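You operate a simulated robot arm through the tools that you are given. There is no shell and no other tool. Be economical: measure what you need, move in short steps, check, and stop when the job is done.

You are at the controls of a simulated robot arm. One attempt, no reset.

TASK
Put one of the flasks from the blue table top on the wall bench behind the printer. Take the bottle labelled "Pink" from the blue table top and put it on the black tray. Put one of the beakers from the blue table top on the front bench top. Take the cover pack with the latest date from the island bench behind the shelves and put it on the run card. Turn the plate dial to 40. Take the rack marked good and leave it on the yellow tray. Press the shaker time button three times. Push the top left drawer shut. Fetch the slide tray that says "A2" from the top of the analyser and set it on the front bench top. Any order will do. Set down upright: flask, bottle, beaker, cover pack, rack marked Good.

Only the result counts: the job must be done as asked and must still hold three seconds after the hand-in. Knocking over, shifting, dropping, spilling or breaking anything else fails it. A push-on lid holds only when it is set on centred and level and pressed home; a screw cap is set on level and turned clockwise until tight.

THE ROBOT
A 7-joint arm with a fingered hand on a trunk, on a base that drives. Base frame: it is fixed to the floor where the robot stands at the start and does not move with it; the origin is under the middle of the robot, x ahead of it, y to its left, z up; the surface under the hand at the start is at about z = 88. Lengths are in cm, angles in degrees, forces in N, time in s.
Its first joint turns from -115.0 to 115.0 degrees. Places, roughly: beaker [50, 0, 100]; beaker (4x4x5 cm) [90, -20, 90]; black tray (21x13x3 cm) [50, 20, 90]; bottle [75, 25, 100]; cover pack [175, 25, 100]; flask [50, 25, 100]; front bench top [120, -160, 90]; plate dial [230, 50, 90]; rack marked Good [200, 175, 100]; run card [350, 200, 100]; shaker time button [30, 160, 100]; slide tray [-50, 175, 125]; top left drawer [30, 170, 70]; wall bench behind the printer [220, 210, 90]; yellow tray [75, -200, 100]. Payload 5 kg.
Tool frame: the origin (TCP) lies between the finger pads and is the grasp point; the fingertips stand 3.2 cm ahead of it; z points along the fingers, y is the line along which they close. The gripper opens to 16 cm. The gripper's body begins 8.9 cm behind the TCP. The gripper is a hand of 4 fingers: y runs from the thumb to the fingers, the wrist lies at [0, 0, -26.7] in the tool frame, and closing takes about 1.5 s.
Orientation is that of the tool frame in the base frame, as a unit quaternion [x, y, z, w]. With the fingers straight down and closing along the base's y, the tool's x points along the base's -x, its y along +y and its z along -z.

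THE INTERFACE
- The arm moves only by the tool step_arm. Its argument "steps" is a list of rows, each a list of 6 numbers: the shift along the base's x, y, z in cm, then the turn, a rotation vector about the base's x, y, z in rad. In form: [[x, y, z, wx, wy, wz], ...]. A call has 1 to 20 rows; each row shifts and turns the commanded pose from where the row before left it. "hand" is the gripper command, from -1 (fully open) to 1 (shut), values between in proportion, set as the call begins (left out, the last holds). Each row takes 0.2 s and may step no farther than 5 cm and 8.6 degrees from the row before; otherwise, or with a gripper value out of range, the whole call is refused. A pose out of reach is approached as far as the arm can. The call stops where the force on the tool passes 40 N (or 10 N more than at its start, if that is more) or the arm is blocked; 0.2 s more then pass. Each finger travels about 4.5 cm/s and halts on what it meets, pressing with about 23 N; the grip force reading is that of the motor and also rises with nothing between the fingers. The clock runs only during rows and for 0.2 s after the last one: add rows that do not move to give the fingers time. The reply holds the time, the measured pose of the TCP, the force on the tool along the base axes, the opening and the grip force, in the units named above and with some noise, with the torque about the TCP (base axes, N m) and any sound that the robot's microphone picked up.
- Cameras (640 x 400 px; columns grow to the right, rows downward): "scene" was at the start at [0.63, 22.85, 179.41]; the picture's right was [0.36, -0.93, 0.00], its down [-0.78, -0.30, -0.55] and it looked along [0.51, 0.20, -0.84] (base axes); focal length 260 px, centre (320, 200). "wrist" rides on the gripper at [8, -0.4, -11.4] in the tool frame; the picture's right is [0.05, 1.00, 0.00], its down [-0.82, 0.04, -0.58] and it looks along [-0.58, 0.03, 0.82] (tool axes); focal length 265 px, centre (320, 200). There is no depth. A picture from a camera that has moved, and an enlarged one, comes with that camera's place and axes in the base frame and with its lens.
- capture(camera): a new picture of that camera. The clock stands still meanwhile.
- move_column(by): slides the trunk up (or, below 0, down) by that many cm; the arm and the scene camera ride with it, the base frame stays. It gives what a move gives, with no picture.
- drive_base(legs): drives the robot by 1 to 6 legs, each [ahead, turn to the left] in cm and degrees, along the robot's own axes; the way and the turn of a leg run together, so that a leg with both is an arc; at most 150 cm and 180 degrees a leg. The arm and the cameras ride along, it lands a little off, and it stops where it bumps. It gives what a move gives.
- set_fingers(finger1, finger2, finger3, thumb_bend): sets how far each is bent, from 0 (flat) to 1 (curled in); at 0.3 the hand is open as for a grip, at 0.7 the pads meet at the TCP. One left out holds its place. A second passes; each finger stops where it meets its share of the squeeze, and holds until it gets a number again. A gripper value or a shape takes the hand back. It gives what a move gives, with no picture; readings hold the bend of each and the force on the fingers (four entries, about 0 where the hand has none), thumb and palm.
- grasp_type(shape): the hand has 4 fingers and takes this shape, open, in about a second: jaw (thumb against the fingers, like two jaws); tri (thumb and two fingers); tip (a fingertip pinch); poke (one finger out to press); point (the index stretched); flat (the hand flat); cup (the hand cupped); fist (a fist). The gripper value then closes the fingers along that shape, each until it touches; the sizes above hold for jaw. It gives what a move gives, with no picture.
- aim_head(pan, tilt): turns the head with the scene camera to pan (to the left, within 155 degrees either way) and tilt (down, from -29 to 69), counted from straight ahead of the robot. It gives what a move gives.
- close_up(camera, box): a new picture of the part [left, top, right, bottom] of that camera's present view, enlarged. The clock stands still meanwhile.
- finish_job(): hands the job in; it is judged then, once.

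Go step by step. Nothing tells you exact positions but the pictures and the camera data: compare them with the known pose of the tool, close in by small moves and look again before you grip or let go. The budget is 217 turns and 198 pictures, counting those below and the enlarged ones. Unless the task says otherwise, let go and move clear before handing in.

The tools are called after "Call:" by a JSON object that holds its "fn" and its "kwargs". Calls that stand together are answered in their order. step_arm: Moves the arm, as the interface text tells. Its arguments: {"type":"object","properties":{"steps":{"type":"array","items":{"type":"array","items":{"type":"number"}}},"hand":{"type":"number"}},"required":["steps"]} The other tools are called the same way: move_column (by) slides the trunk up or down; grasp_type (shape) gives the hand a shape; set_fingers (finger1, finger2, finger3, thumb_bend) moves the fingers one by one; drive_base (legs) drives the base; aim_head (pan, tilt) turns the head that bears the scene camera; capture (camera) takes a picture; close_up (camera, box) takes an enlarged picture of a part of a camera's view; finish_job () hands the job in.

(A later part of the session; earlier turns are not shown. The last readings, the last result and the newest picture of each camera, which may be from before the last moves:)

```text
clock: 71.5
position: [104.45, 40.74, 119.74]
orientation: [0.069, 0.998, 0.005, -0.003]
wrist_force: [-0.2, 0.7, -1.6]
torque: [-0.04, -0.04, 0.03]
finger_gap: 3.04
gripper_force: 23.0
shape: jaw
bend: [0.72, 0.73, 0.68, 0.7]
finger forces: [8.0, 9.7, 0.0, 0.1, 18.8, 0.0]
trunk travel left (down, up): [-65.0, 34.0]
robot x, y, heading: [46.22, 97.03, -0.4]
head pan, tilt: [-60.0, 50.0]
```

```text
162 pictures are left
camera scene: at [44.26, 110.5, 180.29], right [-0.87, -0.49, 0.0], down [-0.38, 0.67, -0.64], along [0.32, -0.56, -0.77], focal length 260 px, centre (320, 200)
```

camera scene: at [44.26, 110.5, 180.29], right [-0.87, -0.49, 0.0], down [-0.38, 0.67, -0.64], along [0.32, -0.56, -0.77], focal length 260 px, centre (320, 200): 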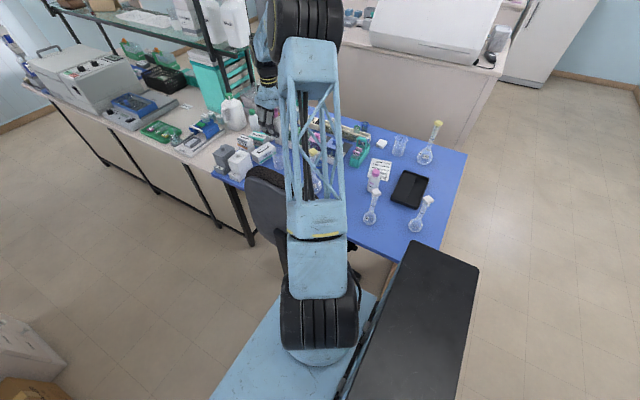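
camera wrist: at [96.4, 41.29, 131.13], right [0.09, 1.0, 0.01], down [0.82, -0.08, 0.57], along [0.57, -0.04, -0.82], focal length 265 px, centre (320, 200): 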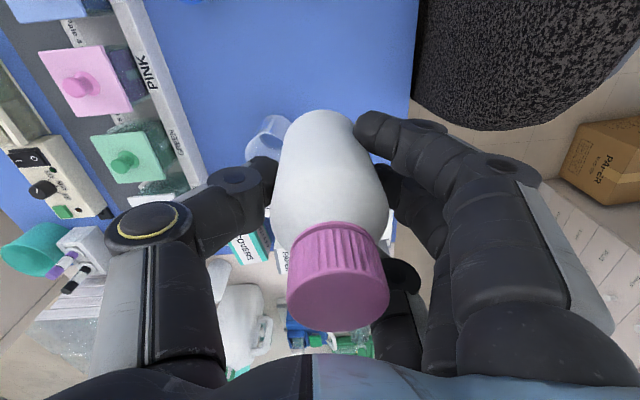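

The bottle is held upright. I carry it over the black tray at about (48, 18).

Call:
{"fn": "step_arm", "kwargs": {"steps": [[-4.35, -1.75, 0, 0, 0, 0], [-4.35, -1.75, 0, 0, 0, 0], [-4.35, -1.75, 0, 0, 0, 0], [-4.35, -1.75, 0, 0, 0, 0], [-4.35, -1.75, 0, 0, 0, 0], [-4.35, -1.75, 0, 0, 0, 0], [-4.35, -1.75, 0, 0, 0, 0], [-4.35, -1.75, 0, 0, 0, 0], [-4.35, -1.75, 0, 0, 0, 0], [-4.35, -1.75, 0, 0, 0, 0], [-4.35, -1.75, 0, 0, 0, 0], [-4.35, -1.75, 0, 0, 0, 0], [-4.35, -1.75, 0, 0, 0, 0]]}}

Call:
{"fn": "capture", "kwargs": {"camera": "wrist"}}

Call:
{"fn": "close_up", "kwargs": {"camera": "scene", "box": [340, 90, 500, 250]}}

```text
clock: 74.3
position: [47.57, 17.86, 119.54]
orientation: [0.071, 0.997, 0.005, -0.003]
wrist_force: [-1.0, -0.4, -1.7]
torque: [0.02, -0.05, -0.01]
finger_gap: 3.03
gripper_force: 22.7
shape: jaw
bend: [0.72, 0.73, 0.68, 0.7]
finger forces: [7.8, 9.6, 0.0, 0.1, 18.4, 0.0]
trunk travel left (down, up): [-65.0, 34.0]
robot x, y, heading: [46.35, 96.75, -0.5]
head pan, tilt: [-60.0, 50.0]
```

```text
161 pictures are left
camera wrist: at [39.58, 18.38, 130.97], right [0.09, 1.0, 0.01], down [0.82, -0.08, 0.57], along [0.57, -0.04, -0.82], focal length 265 px, centre (320, 200)
```

wrist: 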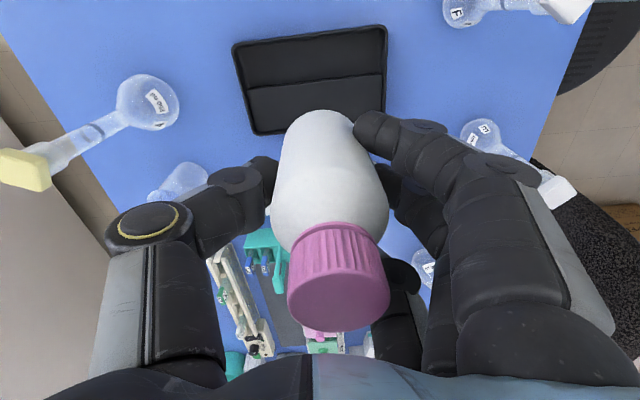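

```text
2.50 times, centred on (420, 170) of scene
camera zoom: at [44.16, 110.33, 180.31], right [-0.87, -0.49, 0.0], down [-0.38, 0.67, -0.64], along [0.32, -0.56, -0.77], focal length 650 px, centre (70, 275)
```

zoom: 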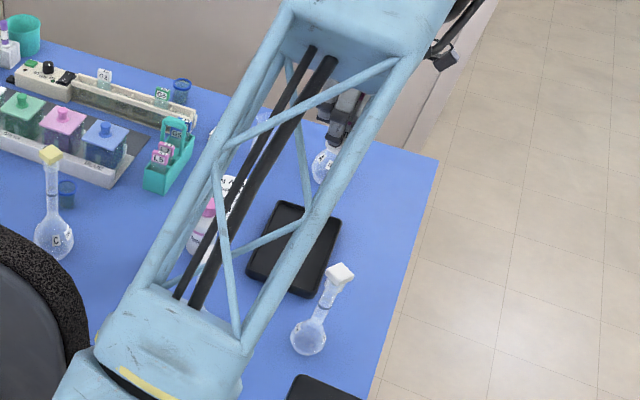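

Call:
{"fn": "close_up", "kwargs": {"camera": "wrist", "box": [220, 10, 400, 150]}}

```text
2.86 times, centred on (310, 80) of wrist
camera zoom: at [39.58, 18.38, 130.97], right [0.09, 1.0, 0.01], down [0.82, -0.08, 0.57], along [0.57, -0.04, -0.82], focal length 758 px, centre (349, 543)
```

zoom: 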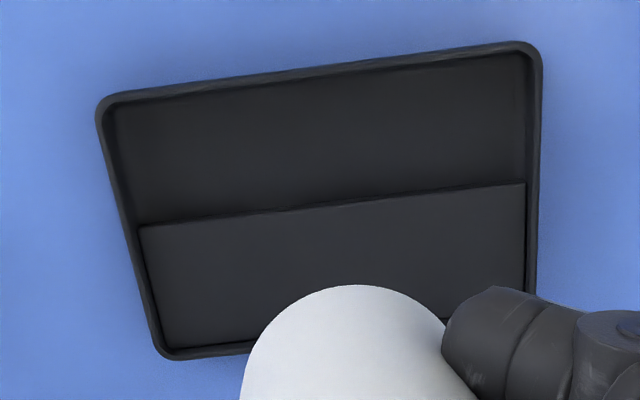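

The far half of the tray is a wide flat step at x≈47.5–53.5; I'll set the bottle at (50.5, 17.5) and lower until contact.

Call:
{"fn": "step_arm", "kwargs": {"steps": [[2.9, -0.3, -3, 0, 0, 0], [0, 0, -4, 0, 0, 0], [0, 0, -4, 0, 0, 0], [0, 0, -4, 0, 0, 0], [0, 0, -4, 0, 0, 0], [0, 0, -2, 0, 0, 0], [0, 0, -1, 0, 0, 0]]}}

Call:
{"fn": "capture", "kwargs": {"camera": "wrist"}}

Call:
{"fn": "capture", "kwargs": {"camera": "scene"}}

```text
clock: 75.9
position: [50.72, 17.63, 97.71]
orientation: [0.071, 0.997, 0.006, -0.003]
wrist_force: [-0.1, 0.3, -0.7]
torque: [0.03, -0.04, -0.01]
finger_gap: 3.02
gripper_force: 23.2
shape: jaw
bend: [0.72, 0.73, 0.68, 0.7]
finger forces: [7.9, 9.7, 0.1, 0.1, 18.6, 0.1]
trunk travel left (down, up): [-65.0, 34.0]
robot x, y, heading: [46.43, 97.18, -0.7]
head pan, tilt: [-60.0, 50.0]
```

```text
158 pictures are left
camera wrist: at [42.74, 18.21, 109.05], right [0.09, 1.0, 0.01], down [0.82, -0.08, 0.57], along [0.57, -0.04, -0.82], focal length 265 px, centre (320, 200)
```

wrist: 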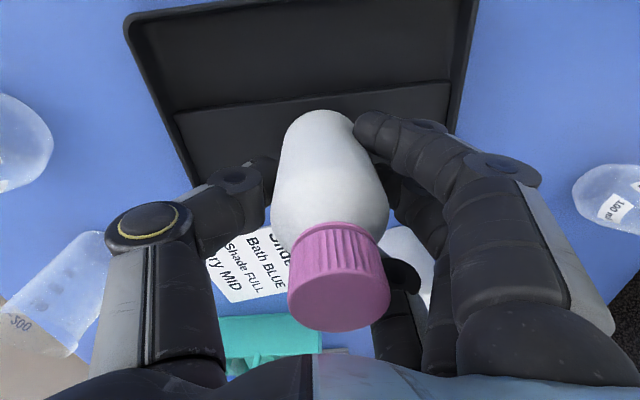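

```text
157 pictures are left
camera scene: at [44.29, 110.39, 180.3], right [-0.87, -0.49, 0.0], down [-0.38, 0.67, -0.64], along [0.32, -0.56, -0.77], focal length 260 px, centre (320, 200)
```

scene: 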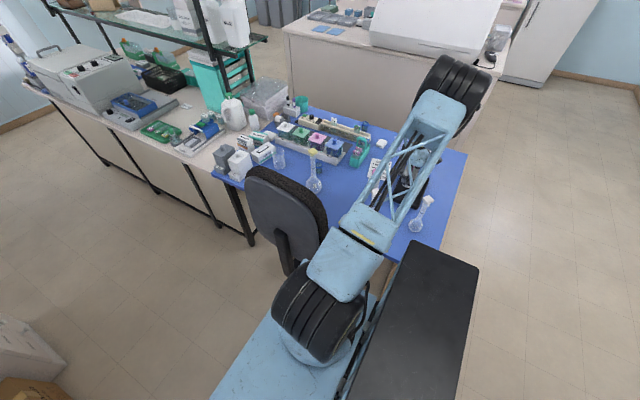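

Call:
{"fn": "step_arm", "kwargs": {"steps": [[0, 0, -1, 0, 0, 0], [0, 0, -1, 0, 0, 0], [0, 0, -0.5, 0, 0, 0], [0, 0, -0.4, 0, 0, 0], [0, 0, -0.3, 0, 0, 0]]}}

Call:
{"fn": "capture", "kwargs": {"camera": "wrist"}}

```text
clock: 77.1
position: [50.64, 17.61, 94.76]
orientation: [0.069, 0.998, 0.003, -0.003]
wrist_force: [0.9, -2.9, 23.2]
torque: [0.17, 0.18, 0.03]
finger_gap: 3.13
gripper_force: 22.6
shape: jaw
bend: [0.73, 0.74, 0.68, 0.71]
finger forces: [10.6, 11.4, 0.0, 0.0, 24.6, 0.0]
trunk travel left (down, up): [-65.0, 34.0]
robot x, y, heading: [46.58, 96.75, -0.8]
head pan, tilt: [-60.0, 50.0]
```

```text
156 pictures are left
camera wrist: at [42.73, 18.28, 106.13], right [0.09, 1.0, 0.01], down [0.82, -0.08, 0.57], along [0.57, -0.05, -0.82], focal length 265 px, centre (320, 200)
```

wrist: 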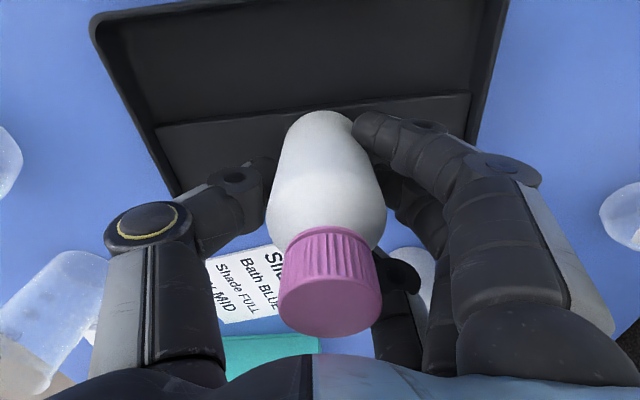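

Contact at z≈94.8; relieve the pressure and release, then rise.

Call:
{"fn": "step_arm", "kwargs": {"steps": [[0, 0, 0.25, 0, 0, 0], [0, 0, 0, 0, 0, 0]]}}

Call:
{"fn": "step_arm", "kwargs": {"steps": [[0, 0, 0, 0, 0, 0], [0, 0, 0, 0, 0, 0], [0, 0, 0, 0, 0, 0], [0, 0, 0, 0, 0, 0], [0, 0, 0, 0, 0, 0], [0, 0, 2, 0, 0, 0], [0, 0, 4, 0, 0, 0], [0, 0, 4, 0, 0, 0], [0, 0, 4, 0, 0, 0], [0, 0, 4, 0, 0, 0], [0, 0, 4, 0, 0, 0], [0, 0, 4, 0, 0, 0]], "hand": -0.25}}

Call:
{"fn": "capture", "kwargs": {"camera": "wrist"}}

Call:
{"fn": "capture", "kwargs": {"camera": "scene"}}

```text
clock: 77.7
position: [50.74, 17.72, 94.73]
orientation: [0.07, 0.998, 0.005, -0.003]
wrist_force: [1.6, -4.1, 19.8]
torque: [0.08, 0.11, 0.03]
finger_gap: 3.12
gripper_force: 23.3
shape: jaw
bend: [0.73, 0.74, 0.68, 0.71]
finger forces: [10.1, 10.7, 0.0, 0.0, 24.7, 0.1]
trunk travel left (down, up): [-65.0, 34.0]
robot x, y, heading: [46.13, 96.65, -0.6]
head pan, tilt: [-60.0, 50.0]
```

```text
clock: 80.3
position: [50.78, 17.56, 120.44]
orientation: [0.07, 0.997, 0.005, -0.003]
wrist_force: [-0.4, 0.3, 0.7]
torque: [-0.03, -0.01, 0.0]
finger_gap: 9.99
gripper_force: 0.1
shape: jaw
bend: [0.71, 0.71, 0.7, 0.68]
finger forces: [0.1, 0.0, 0.0, 0.0, 0.0, 0.0]
trunk travel left (down, up): [-65.0, 34.0]
robot x, y, heading: [46.38, 96.71, -0.1]
head pan, tilt: [-60.0, 50.0]
```

```text
155 pictures are left
camera wrist: at [42.86, 18.14, 131.87], right [0.09, 1.0, 0.01], down [0.82, -0.08, 0.57], along [0.57, -0.04, -0.82], focal length 265 px, centre (320, 200)
```

wrist: 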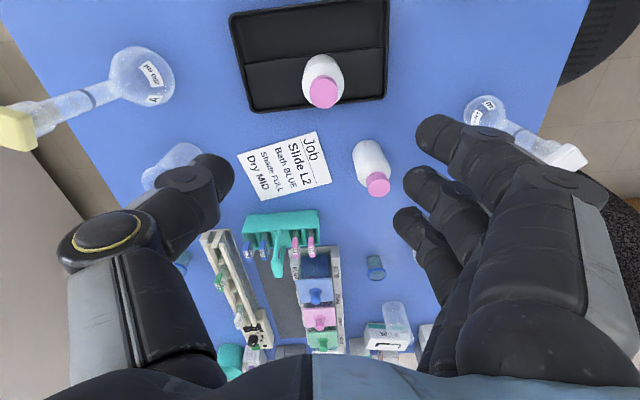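

```text
154 pictures are left
camera scene: at [44.31, 110.5, 180.29], right [-0.87, -0.49, 0.0], down [-0.38, 0.67, -0.64], along [0.32, -0.56, -0.77], focal length 260 px, centre (320, 200)
```

scene: 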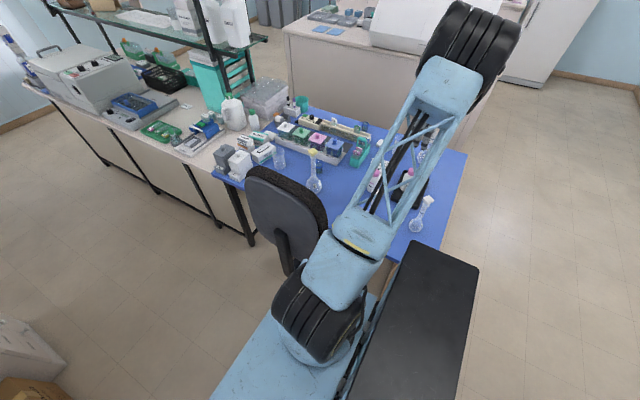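

The Pink bottle stands on the black tray. Next, the flask "E" at about (57, 43): move above it and check alignment.

Call:
{"fn": "step_arm", "kwargs": {"steps": [[1, 3.6, 1.5, 0, 0, 0], [1, 3.6, 1.5, 0, 0, 0], [1, 3.6, 1, 0, 0, 0], [1, 3.6, 0, 0, 0, 0], [1, 3.6, 0, 0, 0, 0], [1, 3.6, 0, 0, 0, 0], [0.4, 3.6, 0, 0, 0, 0]]}}

Call:
{"fn": "capture", "kwargs": {"camera": "wrist"}}

```text
clock: 81.9
position: [57.13, 42.91, 124.9]
orientation: [0.07, 0.998, 0.004, -0.003]
wrist_force: [0.4, 0.7, -0.6]
torque: [0.0, 0.01, -0.02]
finger_gap: 9.95
gripper_force: 0.1
shape: jaw
bend: [0.71, 0.71, 0.7, 0.68]
finger forces: [0.0, 0.0, 0.1, 0.1, 0.1, 0.0]
trunk travel left (down, up): [-65.0, 34.0]
robot x, y, heading: [46.51, 97.12, -0.5]
head pan, tilt: [-60.0, 50.0]
```

```text
153 pictures are left
camera wrist: at [49.3, 43.54, 136.24], right [0.09, 1.0, 0.01], down [0.82, -0.08, 0.57], along [0.57, -0.04, -0.82], focal length 265 px, centre (320, 200)
```

wrist: 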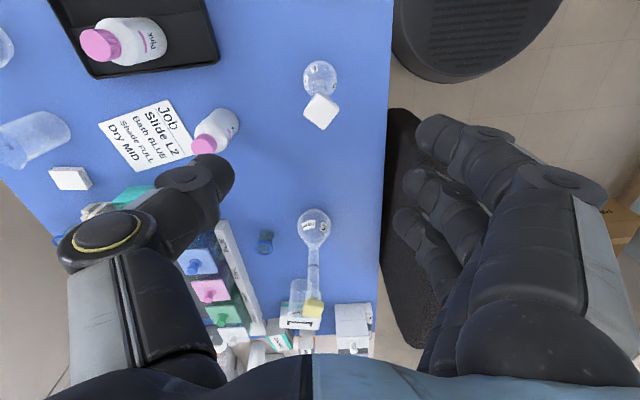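

Call:
{"fn": "step_arm", "kwargs": {"steps": [[0, 0, -4, 0, 0, 0], [0, 0, -4, 0, 0, 0], [0, 0, -4, 0, 0, 0], [0, 0, -4, 0, 0, 0], [0, 0, -3, 0, 0, 0]]}}

Call:
{"fn": "capture", "kwargs": {"camera": "wrist"}}

```text
clock: 83.1
position: [57.11, 42.84, 105.64]
orientation: [0.07, 0.998, 0.006, -0.004]
wrist_force: [0.3, 0.2, 0.8]
torque: [-0.01, 0.0, -0.01]
finger_gap: 10.0
gripper_force: 0.0
shape: jaw
bend: [0.71, 0.71, 0.7, 0.68]
finger forces: [0.0, 0.0, 0.0, 0.0, 0.1, 0.0]
trunk travel left (down, up): [-65.0, 34.0]
robot x, y, heading: [46.08, 96.79, -0.6]
head pan, tilt: [-60.0, 50.0]
```

```text
152 pictures are left
camera wrist: at [49.19, 43.48, 116.92], right [0.09, 1.0, 0.01], down [0.82, -0.08, 0.57], along [0.57, -0.04, -0.82], focal length 265 px, centre (320, 200)
```

wrist: 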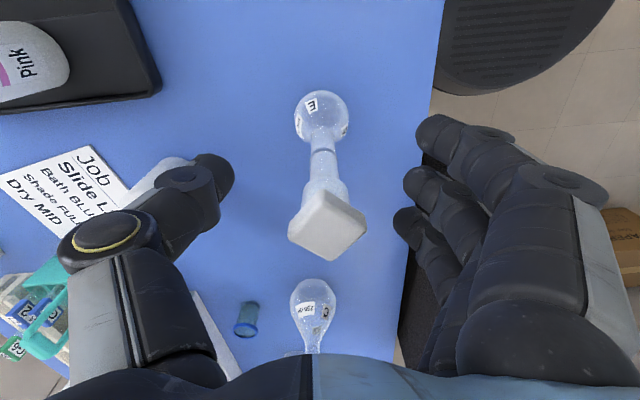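

The neck spans z≈97.6–104. I lower to z≈100.6 and close on it.

Call:
{"fn": "step_arm", "kwargs": {"steps": [[0, 0, -2.5, 0, 0, 0], [0, 0.1, -2.5, 0, 0, 0], [0, 0, 0, 0, 0, 0]]}}

Call:
{"fn": "step_arm", "kwargs": {"steps": [[0, 0, 0, 0, 0, 0], [0, 0, 0, 0, 0, 0], [0, 0, 0, 0, 0, 0], [0, 0, 0, 0, 0, 0], [0, 0, 0, 0, 0, 0], [0, 0, 0, 0, 0, 0], [0, 0, 0, 0, 0, 0], [0, 0, 0, 0, 0, 0]], "hand": 1}}

Call:
{"fn": "capture", "kwargs": {"camera": "wrist"}}

```text
clock: 83.9
position: [57.16, 42.9, 100.65]
orientation: [0.071, 0.997, 0.005, -0.003]
wrist_force: [-1.0, -0.1, 0.0]
torque: [0.01, -0.03, 0.0]
finger_gap: 9.99
gripper_force: 0.0
shape: jaw
bend: [0.71, 0.71, 0.7, 0.68]
finger forces: [0.1, 0.0, 0.0, 0.1, 0.0, 0.0]
trunk travel left (down, up): [-65.0, 34.0]
robot x, y, heading: [46.44, 96.72, -0.6]
head pan, tilt: [-60.0, 50.0]
```

```text
clock: 85.7
position: [57.12, 42.81, 100.55]
orientation: [0.07, 0.998, 0.006, -0.003]
wrist_force: [-0.6, -0.2, -0.1]
torque: [-0.02, 0.05, 0.0]
finger_gap: 0.01
gripper_force: 23.0
shape: jaw
bend: [0.68, 0.7, 0.68, 0.71]
finger forces: [0.1, 9.7, 2.1, 0.0, 11.5, 0.0]
trunk travel left (down, up): [-65.0, 34.0]
robot x, y, heading: [46.38, 96.76, -0.4]
head pan, tilt: [-60.0, 50.0]
heard: snap
```

```text
151 pictures are left
camera wrist: at [49.15, 43.48, 111.92], right [0.09, 1.0, 0.01], down [0.82, -0.08, 0.57], along [0.57, -0.04, -0.82], focal length 265 px, centre (320, 200)
```

wrist: 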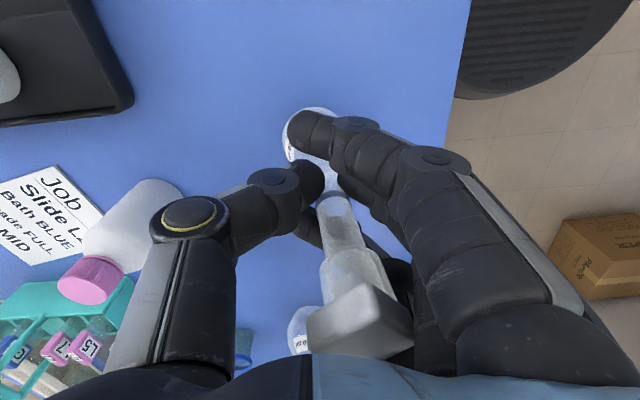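

I heard a snap and must see whether the flask is intact.

Call:
{"fn": "close_up", "kwargs": {"camera": "wrist", "box": [250, 90, 430, 370]}}

Call:
{"fn": "close_up", "kwargs": {"camera": "scene", "box": [320, 140, 460, 240]}}

```text
1.43 times, centred on (340, 230) of wrist
camera zoom: at [49.15, 43.48, 111.92], right [0.09, 1.0, 0.01], down [0.82, -0.08, 0.57], along [0.57, -0.04, -0.82], focal length 379 px, centre (291, 157)
```

zoom: 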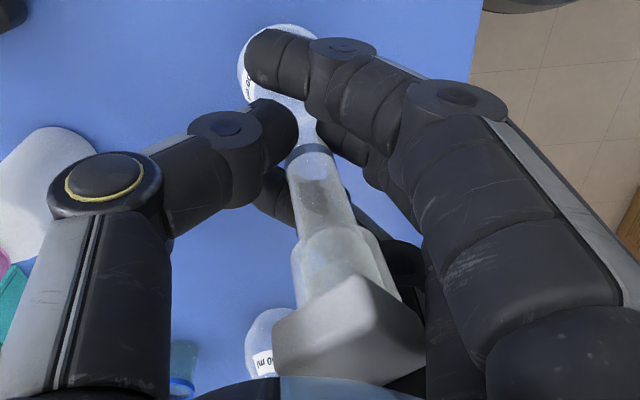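

```text
4.00 times, centred on (390, 190) of scene
camera zoom: at [44.3, 110.42, 180.3], right [-0.87, -0.49, 0.0], down [-0.38, 0.67, -0.64], along [0.32, -0.56, -0.77], focal length 1040 px, centre (40, 240)
```

zoom: 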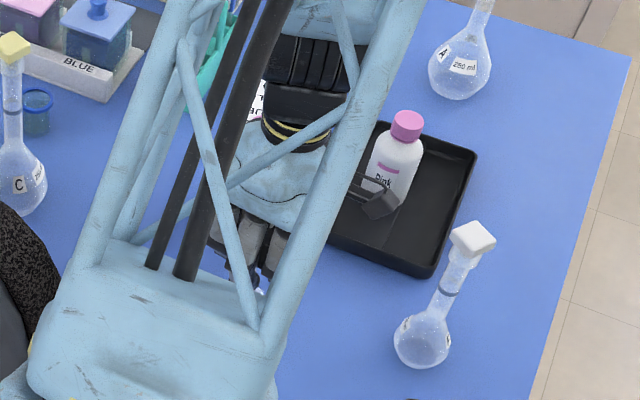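

Call:
{"fn": "step_arm", "kwargs": {"steps": [[0, 0, 1, 0, 0, 0], [0, 0, 1, 0, 0, 0]]}}

Call:
{"fn": "capture", "kwargs": {"camera": "wrist"}}

```text
clock: 86.3
position: [57.02, 42.98, 102.69]
orientation: [0.07, 0.998, 0.006, -0.003]
wrist_force: [-0.4, 0.1, -1.0]
torque: [0.0, 0.05, 0.02]
finger_gap: 0.0
gripper_force: 23.3
shape: jaw
bend: [0.68, 0.7, 0.68, 0.71]
finger forces: [0.1, 9.7, 2.2, 0.0, 11.4, 0.0]
trunk travel left (down, up): [-65.0, 34.0]
robot x, y, heading: [46.29, 96.78, -0.5]
head pan, tilt: [-60.0, 50.0]
```

```text
148 pictures are left
camera wrist: at [49.12, 43.6, 114.01], right [0.09, 1.0, 0.01], down [0.82, -0.08, 0.57], along [0.57, -0.04, -0.82], focal length 265 px, centre (320, 200)
```

wrist: 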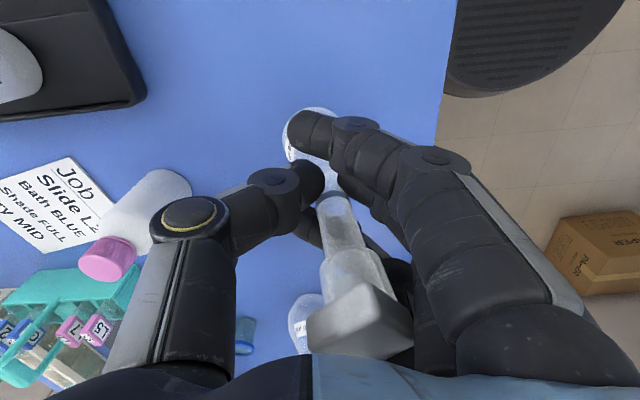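

The flask lifts as a whole. I'll raise it in front of the scene camera and inspect it for damage.

Call:
{"fn": "step_arm", "kwargs": {"steps": [[2, 1, 4, 0, 0, 0], [2, 1, 4, 0, 0, 0], [2, 1, 4, 0, 0, 0], [2, 1, 4, 0, 0, 0], [2, 1, 4, 0, 0, 0], [2, 3, 2, 0, 0, 0], [2, 3, 2, 0, 0, 0], [2, 3, 0, 0, 0, 0], [2, 4, 0, 0, 0, 0], [2, 4, 0, 0, 0, 0], [2, 4, 0, 0, 0, 0], [2, 4, 0, 0, 0, 0], [2, 4, 0, 0, 0, 0], [2, 4, 0, 0, 0, 0]]}}

Call:
{"fn": "aim_head", "kwargs": {"pan": -20, "tilt": 40}}

Call:
{"fn": "capture", "kwargs": {"camera": "scene"}}

Call:
{"fn": "capture", "kwargs": {"camera": "wrist"}}

```text
clock: 89.3
position: [85.16, 81.14, 126.56]
orientation: [0.071, 0.997, 0.005, -0.003]
wrist_force: [-0.3, -0.5, -1.5]
torque: [0.0, 0.02, 0.01]
finger_gap: 0.0
gripper_force: 22.3
shape: jaw
bend: [0.68, 0.7, 0.68, 0.71]
finger forces: [0.2, 9.2, 2.5, 0.0, 11.5, 0.0]
trunk travel left (down, up): [-65.0, 34.0]
robot x, y, heading: [45.74, 96.89, -0.4]
head pan, tilt: [-60.0, 50.0]
```

```text
clock: 90.3
position: [85.12, 81.04, 126.71]
orientation: [0.07, 0.998, 0.006, -0.004]
wrist_force: [-0.8, 1.0, -0.7]
torque: [-0.01, -0.02, -0.03]
finger_gap: 0.0
gripper_force: 22.7
shape: jaw
bend: [0.68, 0.7, 0.68, 0.71]
finger forces: [0.0, 9.3, 2.5, 0.0, 11.5, 0.0]
trunk travel left (down, up): [-65.0, 34.0]
robot x, y, heading: [46.04, 96.98, -0.2]
head pan, tilt: [-20.0, 40.0]
```

```text
147 pictures are left
camera scene: at [48.48, 114.2, 181.71], right [-0.35, -0.94, 0.0], down [-0.6, 0.23, -0.77], along [0.72, -0.27, -0.64], focal length 260 px, centre (320, 200)
```

scene: 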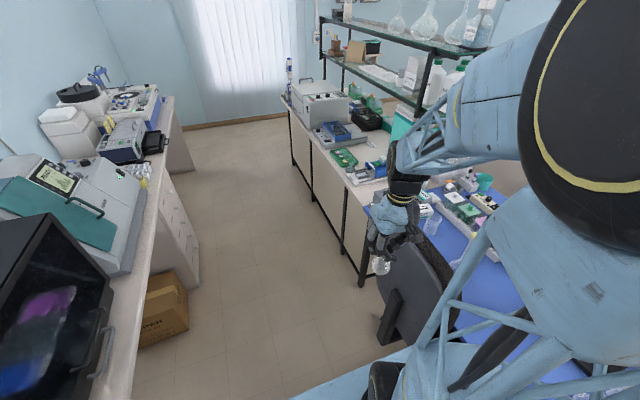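

```text
146 pictures are left
camera wrist: at [77.14, 81.65, 138.02], right [0.09, 1.0, 0.01], down [0.82, -0.08, 0.57], along [0.57, -0.04, -0.82], focal length 265 px, centre (320, 200)
```

wrist: 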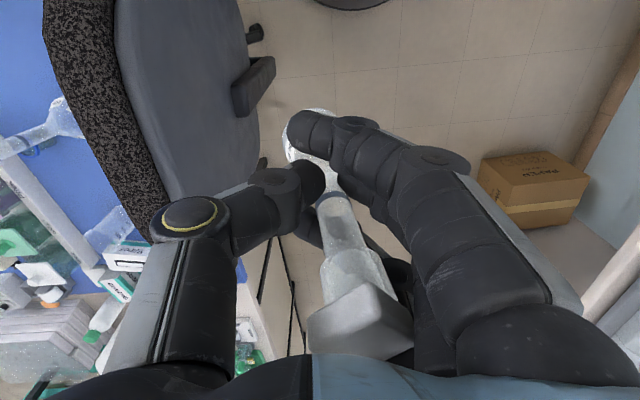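

Call:
{"fn": "close_up", "kwargs": {"camera": "scene", "box": [350, 200, 430, 290]}}

Call:
{"fn": "close_up", "kwargs": {"camera": "wrist", "box": [260, 90, 430, 210]}}

Call:
{"fn": "close_up", "kwargs": {"camera": "scene", "box": [0, 60, 240, 280]}}

```text
4.44 times, centred on (390, 245) of scene
camera zoom: at [48.48, 114.2, 181.71], right [-0.35, -0.94, 0.0], down [-0.6, 0.23, -0.77], along [0.72, -0.27, -0.64], focal length 1156 px, centre (9, 0)
```

zoom: 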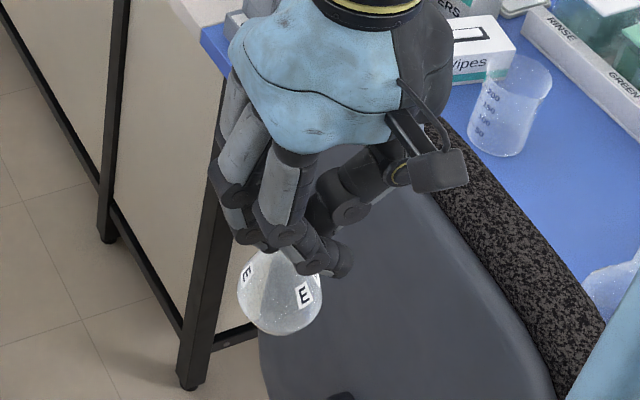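

```text
3.33 times, centred on (345, 150) of wrist
camera zoom: at [77.14, 81.65, 138.02], right [0.09, 1.0, 0.01], down [0.82, -0.08, 0.57], along [0.57, -0.04, -0.82], focal length 885 px, centre (237, 367)
```

zoom: 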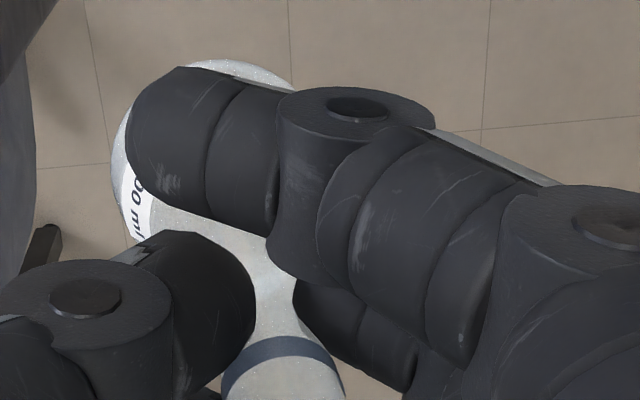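

```text
1.82 times, centred on (120, 170) of scene
camera zoom: at [48.48, 114.2, 181.71], right [-0.35, -0.94, 0.0], down [-0.6, 0.23, -0.77], along [0.72, -0.27, -0.64], focal length 473 px, centre (684, 254)
```

zoom: 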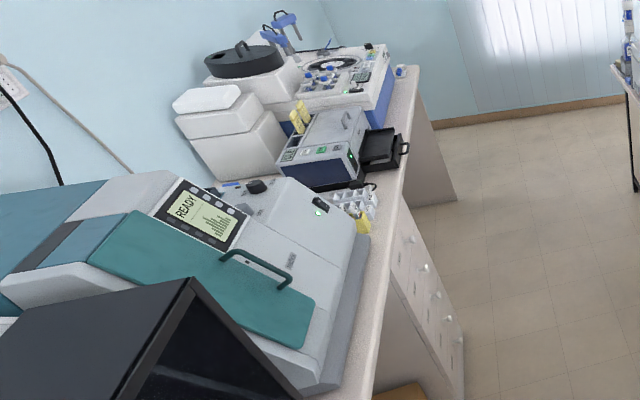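

No visible damage, so I continue. The bench stretch beyond the teal printer is around (220, 200); I drive up the aisle to about (195, 102) for a better view.

Call:
{"fn": "drive_base", "kwargs": {"legs": [[75, 2], [75, 1]]}}

Call:
{"fn": "aim_head", "kwargs": {"pan": 70, "tilt": 45}}

Call:
{"fn": "capture", "kwargs": {"camera": "scene"}}

Call:
{"fn": "aim_head", "kwargs": {"pan": -60, "tilt": 45}}

Call:
{"fn": "capture", "kwargs": {"camera": "scene"}}

Call:
{"fn": "aim_head", "kwargs": {"pan": 10, "tilt": 30}}

Call:
{"fn": "capture", "kwargs": {"camera": "scene"}}

```text
clock: 98.0
position: [233.82, 86.74, 126.56]
orientation: [0.046, 0.999, 0.006, -0.003]
wrist_force: [-0.1, 1.0, -1.1]
torque: [-0.01, 0.01, 0.04]
finger_gap: 0.02
gripper_force: 22.7
shape: jaw
bend: [0.68, 0.7, 0.68, 0.71]
finger forces: [0.0, 9.3, 2.5, 0.1, 11.4, 0.0]
trunk travel left (down, up): [-65.0, 34.0]
robot x, y, heading: [194.43, 100.54, 2.2]
head pan, tilt: [-20.0, 40.0]
```

```text
clock: 99.6
position: [233.81, 86.66, 126.62]
orientation: [0.045, 0.999, 0.006, -0.003]
wrist_force: [-0.3, -0.6, -0.5]
torque: [0.0, 0.03, 0.01]
finger_gap: 0.0
gripper_force: 22.4
shape: jaw
bend: [0.68, 0.7, 0.68, 0.71]
finger forces: [0.0, 9.1, 2.4, 0.0, 11.6, 0.1]
trunk travel left (down, up): [-65.0, 34.0]
robot x, y, heading: [194.42, 100.34, 2.2]
head pan, tilt: [70.0, 45.0]
```

```text
142 pictures are left
camera scene: at [190.0, 128.3, 180.99], right [0.95, -0.3, 0.0], down [-0.22, -0.67, -0.71], along [0.22, 0.67, -0.71], focal length 260 px, centre (320, 200)
```

scene: 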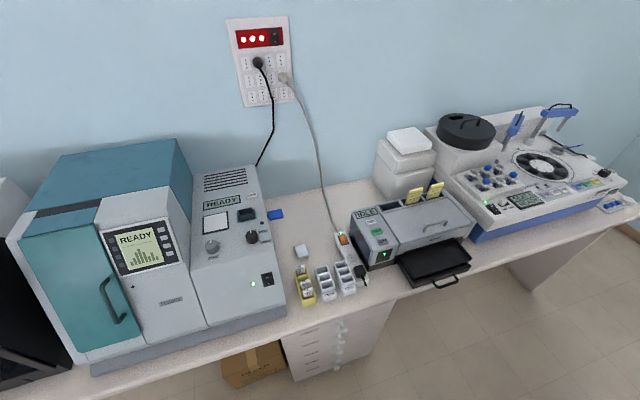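

```text
clock: 101.8
position: [233.77, 86.57, 126.7]
orientation: [0.045, 0.999, 0.005, -0.003]
wrist_force: [0.3, 0.1, -1.0]
torque: [0.0, -0.03, -0.01]
finger_gap: 0.03
gripper_force: 23.2
shape: jaw
bend: [0.68, 0.7, 0.68, 0.71]
finger forces: [0.1, 9.2, 2.5, 0.0, 11.5, 0.0]
trunk travel left (down, up): [-65.0, 34.0]
robot x, y, heading: [194.32, 100.71, 2.5]
head pan, tilt: [-60.0, 45.0]
```

```text
141 pictures are left
camera scene: at [191.87, 113.68, 180.99], right [-0.85, -0.53, 0.0], down [-0.38, 0.6, -0.71], along [0.38, -0.6, -0.71], focal length 260 px, centre (320, 200)
```

scene: 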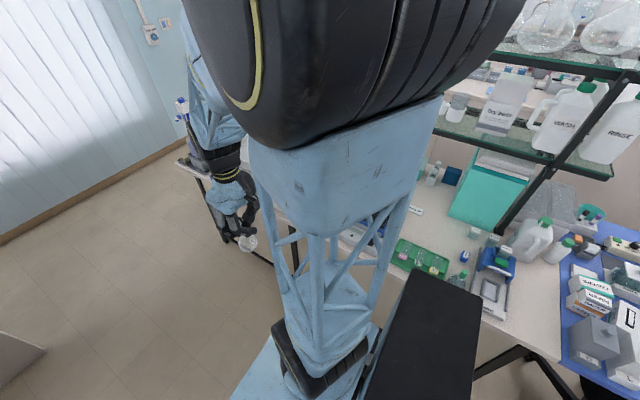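

```text
clock: 103.2
position: [233.8, 86.65, 126.7]
orientation: [0.046, 0.999, 0.005, -0.003]
wrist_force: [0.4, 0.1, -0.4]
torque: [0.03, 0.0, 0.02]
finger_gap: 0.01
gripper_force: 23.0
shape: jaw
bend: [0.68, 0.7, 0.68, 0.71]
finger forces: [0.1, 9.3, 2.5, 0.0, 11.4, 0.0]
trunk travel left (down, up): [-65.0, 34.0]
robot x, y, heading: [194.47, 100.65, 2.0]
head pan, tilt: [10.0, 30.0]
```

```text
140 pictures are left
camera scene: at [196.36, 122.47, 183.25], right [0.21, -0.98, 0.0], down [-0.49, -0.11, -0.87], along [0.85, 0.18, -0.5], focal length 260 px, centre (320, 200)
```

scene: 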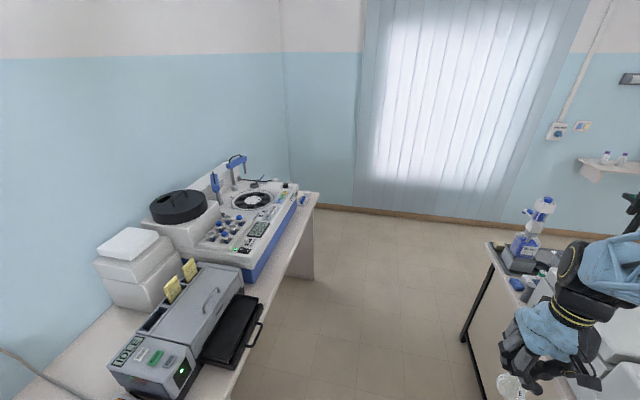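

Call:
{"fn": "aim_head", "kwargs": {"pan": 72, "tilt": 45}}

Call:
{"fn": "close_up", "kwargs": {"camera": "scene", "box": [240, 130, 480, 310]}}

Call:
{"fn": "close_up", "kwargs": {"camera": "scene", "box": [270, 220, 390, 320]}}

```text
clock: 104.5
position: [233.79, 86.59, 126.73]
orientation: [0.046, 0.999, 0.005, -0.004]
wrist_force: [-1.0, 0.0, -1.4]
torque: [0.01, 0.01, 0.0]
finger_gap: 0.03
gripper_force: 22.9
shape: jaw
bend: [0.68, 0.7, 0.68, 0.71]
finger forces: [0.1, 9.3, 2.5, 0.1, 11.4, 0.1]
trunk travel left (down, up): [-65.0, 34.0]
robot x, y, heading: [193.88, 100.62, 2.1]
head pan, tilt: [72.0, 45.0]
```

```text
2.22 times, centred on (360, 220) of scene
camera zoom: at [189.73, 128.38, 180.99], right [0.96, -0.27, 0.0], down [-0.19, -0.68, -0.71], along [0.19, 0.68, -0.71], focal length 578 px, centre (231, 156)
```

zoom: 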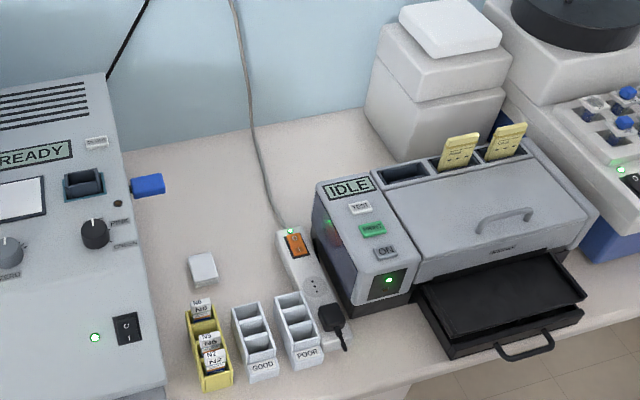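

```text
4.00 times, centred on (330, 270) of scene
camera zoom: at [189.73, 128.38, 180.99], right [0.96, -0.27, 0.0], down [-0.19, -0.68, -0.71], along [0.19, 0.68, -0.71], focal length 1040 px, centre (280, -80)
```

zoom: 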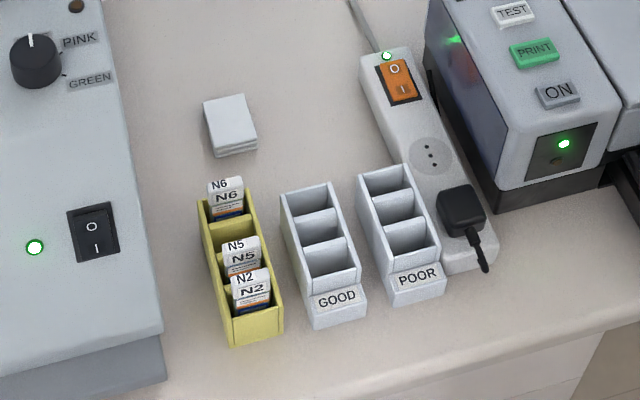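

The GOOD rack is the empty one in the middle. The free bench behind the printer is around (231, 207), right of the cable. I move the base closer.

Call:
{"fn": "drive_base", "kwargs": {"legs": [[0, 45], [22, 0]]}}

Call:
{"fn": "aim_head", "kwargs": {"pan": 35, "tilt": 45}}

Call:
{"fn": "capture", "kwargs": {"camera": "scene"}}

```text
clock: 108.3
position: [247.48, 133.74, 126.69]
orientation: [-0.331, 0.944, 0.004, -0.006]
wrist_force: [0.8, 0.0, -0.2]
torque: [-0.01, 0.03, -0.01]
finger_gap: 0.01
gripper_force: 23.4
shape: jaw
bend: [0.68, 0.7, 0.68, 0.71]
finger forces: [0.0, 8.9, 2.5, 0.1, 11.3, 0.0]
trunk travel left (down, up): [-65.0, 34.0]
robot x, y, heading: [209.29, 116.19, 46.0]
head pan, tilt: [72.0, 45.0]
```

```text
clock: 109.3
position: [247.31, 133.64, 126.6]
orientation: [-0.332, 0.943, 0.004, -0.005]
wrist_force: [-0.2, 0.3, -0.5]
torque: [0.02, 0.02, 0.03]
finger_gap: 0.0
gripper_force: 22.9
shape: jaw
bend: [0.68, 0.7, 0.68, 0.71]
finger forces: [0.0, 8.9, 2.4, 0.0, 11.2, 0.0]
trunk travel left (down, up): [-65.0, 34.0]
robot x, y, heading: [209.63, 116.02, 46.2]
head pan, tilt: [35.0, 45.0]
```

```text
137 pictures are left
camera scene: at [191.77, 133.94, 180.98], right [0.99, -0.15, 0.0], down [-0.11, -0.7, -0.71], along [0.11, 0.7, -0.71], focal length 260 px, centre (320, 200)
```

scene: 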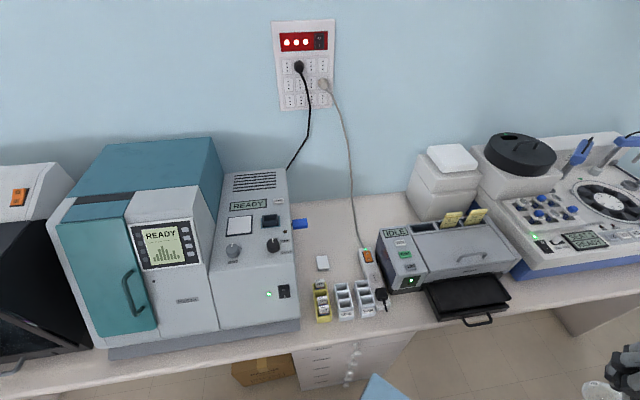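

Call:
{"fn": "step_arm", "kwargs": {"steps": [[-0.97, 4.4, 0.6, 0, 0, 0], [-0.97, 4.4, 0.6, 0, 0, 0], [-0.97, 4.4, 0.6, 0, 0, 0], [-0.97, 4.4, 0.6, 0, 0, 0], [-0.97, 4.4, 0.6, 0, 0, 0], [-0.97, 4.4, 0.6, 0, 0, 0], [-0.97, 4.4, 0.6, 0, 0, 0], [-0.97, 4.4, 0.6, 0, 0, 0], [-0.97, 4.4, 0.6, 0, 0, 0], [-0.97, 4.4, 0.6, 0, 0, 0], [-0.97, 4.4, 0, 0, 0, 0], [-0.97, 4.4, 0, 0, 0, 0], [-0.97, 4.4, 0, 0, 0, 0], [-0.97, 4.4, 0, 0, 0, 0], [-0.97, 4.4, 0, 0, 0, 0], [-0.97, 4.4, 0, 0, 0, 0], [-0.97, 4.4, 0, 0, 0, 0]]}}

Call:
{"fn": "capture", "kwargs": {"camera": "scene"}}

Call:
{"fn": "capture", "kwargs": {"camera": "wrist"}}

```text
clock: 112.9
position: [230.66, 208.76, 132.23]
orientation: [-0.331, 0.944, 0.002, -0.005]
wrist_force: [-0.7, 1.3, -1.2]
torque: [-0.07, 0.0, 0.01]
finger_gap: 0.02
gripper_force: 23.0
shape: jaw
bend: [0.68, 0.7, 0.68, 0.71]
finger forces: [0.0, 9.0, 2.7, 0.1, 11.1, 0.1]
trunk travel left (down, up): [-65.0, 34.0]
robot x, y, heading: [209.21, 116.15, 46.1]
head pan, tilt: [35.0, 45.0]
```

```text
136 pictures are left
camera scene: at [191.64, 134.39, 180.92], right [0.99, -0.15, 0.0], down [-0.11, -0.7, -0.7], along [0.11, 0.7, -0.71], focal length 260 px, centre (320, 200)
```

scene: 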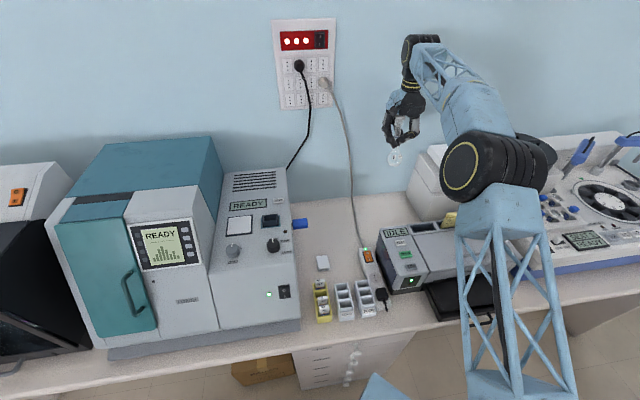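

```text
135 pictures are left
camera wrist: at [224.81, 203.5, 143.53], right [-0.66, 0.75, 0.01], down [0.62, 0.54, 0.57], along [0.42, 0.38, -0.82], focal length 265 px, centre (320, 200)
```

wrist: 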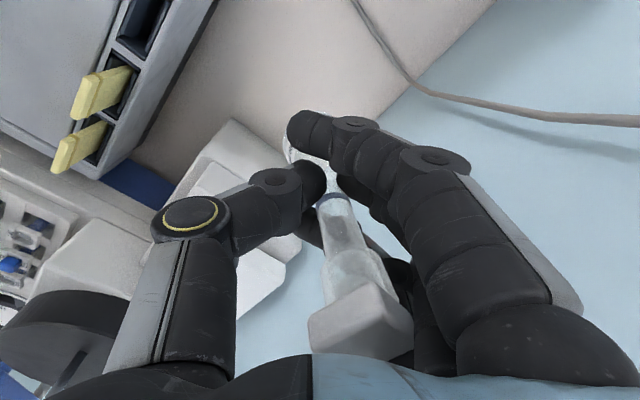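

The spot below is clear. I lower the flask gently until it touches.

Call:
{"fn": "step_arm", "kwargs": {"steps": [[0, 0, -4.5, 0, 0, 0], [0, 0, -4.5, 0, 0, 0], [0, 0, -4.5, 0, 0, 0], [0, 0, -4.5, 0, 0, 0], [0, 0, -4.5, 0, 0, 0], [0, 0, -3.2, 0, 0, 0]]}}

Call:
{"fn": "capture", "kwargs": {"camera": "wrist"}}

Call:
{"fn": "close_up", "kwargs": {"camera": "scene", "box": [340, 120, 480, 260]}}

```text
clock: 114.3
position: [231.12, 208.8, 106.81]
orientation: [-0.331, 0.943, 0.005, -0.005]
wrist_force: [-0.1, 1.3, -0.2]
torque: [-0.03, 0.01, -0.03]
finger_gap: 0.02
gripper_force: 23.1
shape: jaw
bend: [0.68, 0.7, 0.68, 0.71]
finger forces: [0.0, 9.0, 2.7, 0.1, 10.7, 0.0]
trunk travel left (down, up): [-65.0, 34.0]
robot x, y, heading: [209.51, 116.27, 46.2]
head pan, tilt: [35.0, 45.0]
```

```text
134 pictures are left
camera wrist: at [225.24, 203.42, 118.2], right [-0.66, 0.75, 0.01], down [0.62, 0.54, 0.57], along [0.42, 0.39, -0.82], focal length 265 px, centre (320, 200)
```

wrist: 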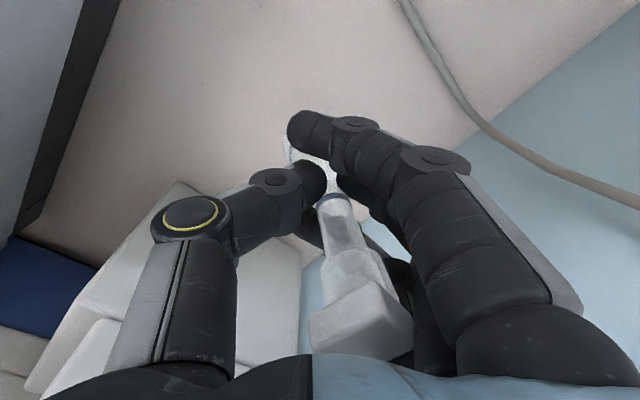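

```text
2.86 times, centred on (410, 190) of scene
camera zoom: at [191.76, 134.05, 180.98], right [0.99, -0.15, 0.0], down [-0.11, -0.7, -0.71], along [0.11, 0.7, -0.71], focal length 743 px, centre (63, 229)
```

zoom: 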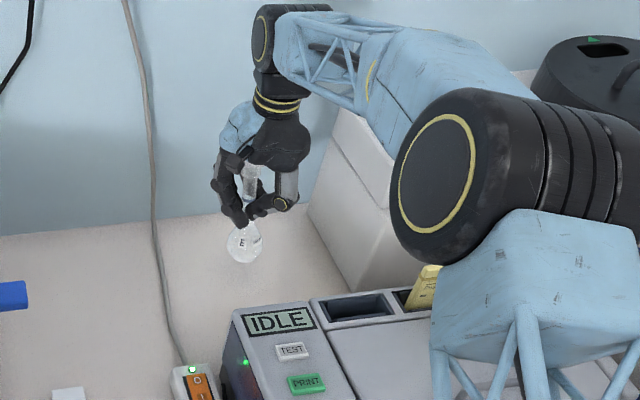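

Call:
{"fn": "step_arm", "kwargs": {"steps": [[0, 0, -2.5, 0, 0, 0], [0, 0, -1.5, 0, 0, 0], [0, 0, -0.7, 0, 0, 0], [0, 0, -0.5, 0, 0, 0], [0, 0, -0.5, 0, 0, 0], [0, 0, -0.3, 0, 0, 0], [0, 0, -0.3, 0, 0, 0]]}}

```text
clock: 115.9
position: [230.9, 208.34, 100.69]
orientation: [-0.332, 0.943, 0.004, -0.004]
wrist_force: [1.4, -2.8, 16.2]
torque: [0.02, -0.11, -0.02]
finger_gap: 0.0
gripper_force: 23.5
shape: jaw
bend: [0.68, 0.71, 0.69, 0.73]
finger forces: [0.0, 10.7, 12.8, 0.0, 15.5, 0.0]
trunk travel left (down, up): [-65.0, 34.0]
robot x, y, heading: [209.05, 116.25, 46.1]
head pan, tilt: [35.0, 45.0]
```

Contact made. I open the hand and look before rising.

Call:
{"fn": "step_arm", "kwargs": {"steps": [[0, 0, 0.2, 0, 0, 0], [0, 0, 0, 0, 0, 0]]}}

Call:
{"fn": "step_arm", "kwargs": {"steps": [[0, 0, 0, 0, 0, 0], [0, 0, 0, 0, 0, 0], [0, 0, 0, 0, 0, 0], [0, 0, 0, 0, 0, 0], [0, 0, 0, 0, 0, 0], [0, 0, 0, 0, 0, 0]], "hand": -0.1}}

Call:
{"fn": "capture", "kwargs": {"camera": "wrist"}}

```text
clock: 116.5
position: [230.68, 208.37, 100.74]
orientation: [-0.331, 0.944, 0.004, -0.006]
wrist_force: [1.3, -1.9, 6.1]
torque: [-0.11, -0.08, -0.02]
finger_gap: 0.01
gripper_force: 22.9
shape: jaw
bend: [0.68, 0.71, 0.69, 0.73]
finger forces: [0.0, 10.6, 12.2, 0.0, 13.8, 0.1]
trunk travel left (down, up): [-65.0, 34.0]
robot x, y, heading: [209.36, 116.04, 46.3]
head pan, tilt: [35.0, 45.0]
```

```text
clock: 117.9
position: [230.84, 208.48, 100.9]
orientation: [-0.331, 0.944, 0.003, -0.005]
wrist_force: [0.0, -1.2, 4.0]
torque: [0.12, 0.08, 0.06]
finger_gap: 8.6
gripper_force: 0.1
shape: jaw
bend: [0.72, 0.71, 0.73, 0.7]
finger forces: [0.0, 14.0, 13.7, 0.1, 0.1, 0.0]
trunk travel left (down, up): [-65.0, 34.0]
robot x, y, heading: [209.2, 116.41, 46.0]
head pan, tilt: [35.0, 45.0]
```

```text
132 pictures are left
camera wrist: at [224.96, 203.04, 112.21], right [-0.66, 0.75, 0.01], down [0.62, 0.54, 0.57], along [0.42, 0.39, -0.82], focal length 265 px, centre (320, 200)
```

wrist: 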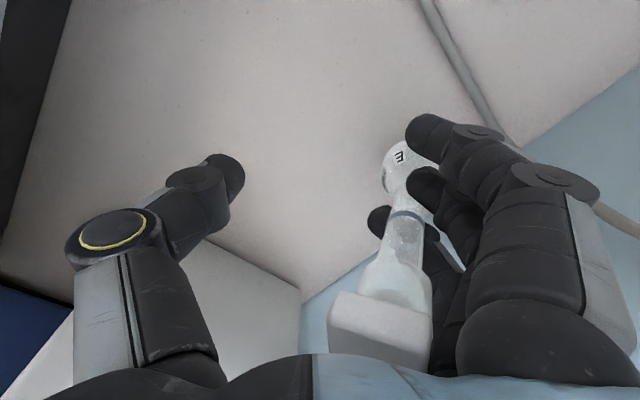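

The flask followed the fingers, it seems wedged between two of them. I'll look closer before anything else.

Call:
{"fn": "close_up", "kwargs": {"camera": "wrist", "box": [310, 90, 520, 380]}}

Call:
{"fn": "close_up", "kwargs": {"camera": "scene", "box": [350, 140, 440, 230]}}

```text
1.38 times, centred on (415, 235) of wrist
camera zoom: at [224.96, 203.04, 112.21], right [-0.66, 0.75, 0.01], down [0.62, 0.54, 0.57], along [0.42, 0.39, -0.82], focal length 366 px, centre (189, 152)
```

zoom: 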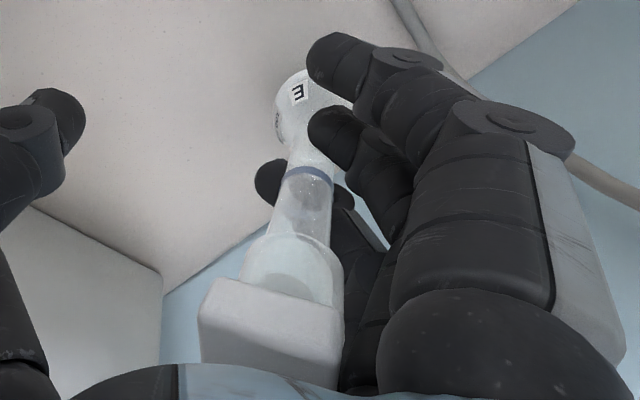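

```text
4.44 times, centred on (395, 185) of scene
camera zoom: at [191.75, 133.92, 180.98], right [0.99, -0.15, 0.0], down [-0.11, -0.7, -0.71], along [0.11, 0.7, -0.71], focal length 1156 px, centre (-13, 267)
```

zoom: 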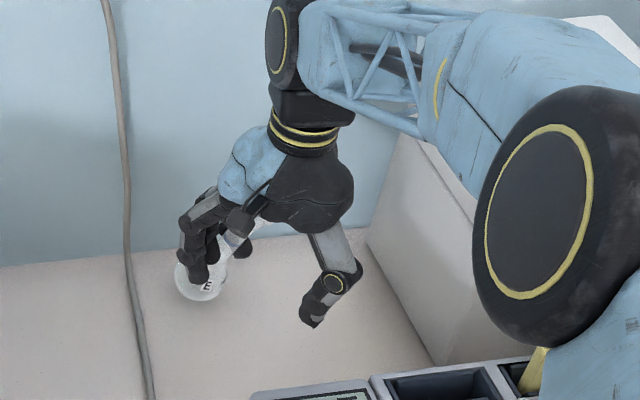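

The neck is wedged between the second and third fingers. I'll close again to bring the flask back upright, then open the thumb and third finger separately.

Call:
{"fn": "step_arm", "kwargs": {"steps": [[0, 0, 0, 0, 0, 0], [0, 0, 0, 0, 0, 0], [0, 0, 0, 0, 0, 0], [0, 0, 0, 0, 0, 0], [0, 0, 0, 0, 0, 0], [0, 0, 0, 0, 0, 0], [0, 0, 0, 0, 0, 0], [0, 0, 0, 0, 0, 0]], "hand": 0.9}}

Call:
{"fn": "capture", "kwargs": {"camera": "wrist"}}

Call:
{"fn": "close_up", "kwargs": {"camera": "scene", "box": [350, 140, 440, 230]}}

```text
clock: 119.7
position: [230.83, 208.44, 100.92]
orientation: [-0.331, 0.943, 0.004, -0.006]
wrist_force: [-0.6, 0.6, 5.9]
torque: [0.42, 0.13, 0.0]
finger_gap: 0.96
gripper_force: 0.0
shape: jaw
bend: [0.71, 0.67, 0.72, 0.7]
finger forces: [0.0, 10.9, 11.8, 0.0, 3.7, 0.1]
trunk travel left (down, up): [-65.0, 34.0]
robot x, y, heading: [209.38, 116.0, 46.4]
head pan, tilt: [35.0, 45.0]
```

```text
129 pictures are left
camera wrist: at [224.96, 203.05, 112.24], right [-0.66, 0.75, 0.01], down [0.62, 0.54, 0.57], along [0.42, 0.39, -0.82], focal length 265 px, centre (320, 200)
```

wrist: 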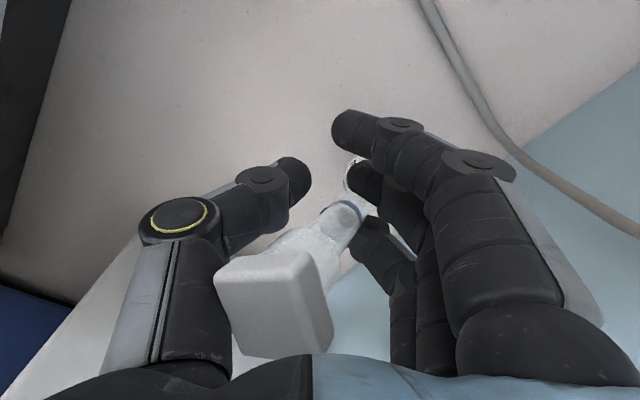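

```text
4.44 times, centred on (395, 185) of scene
camera zoom: at [191.74, 133.92, 180.99], right [0.99, -0.15, 0.0], down [-0.11, -0.7, -0.71], along [0.11, 0.7, -0.71], focal length 1156 px, centre (-13, 267)
```

zoom: 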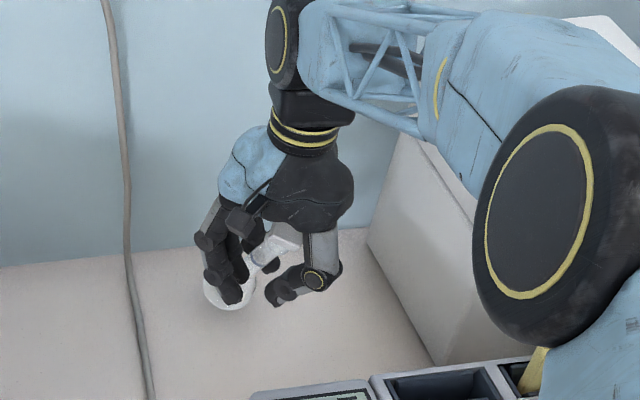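

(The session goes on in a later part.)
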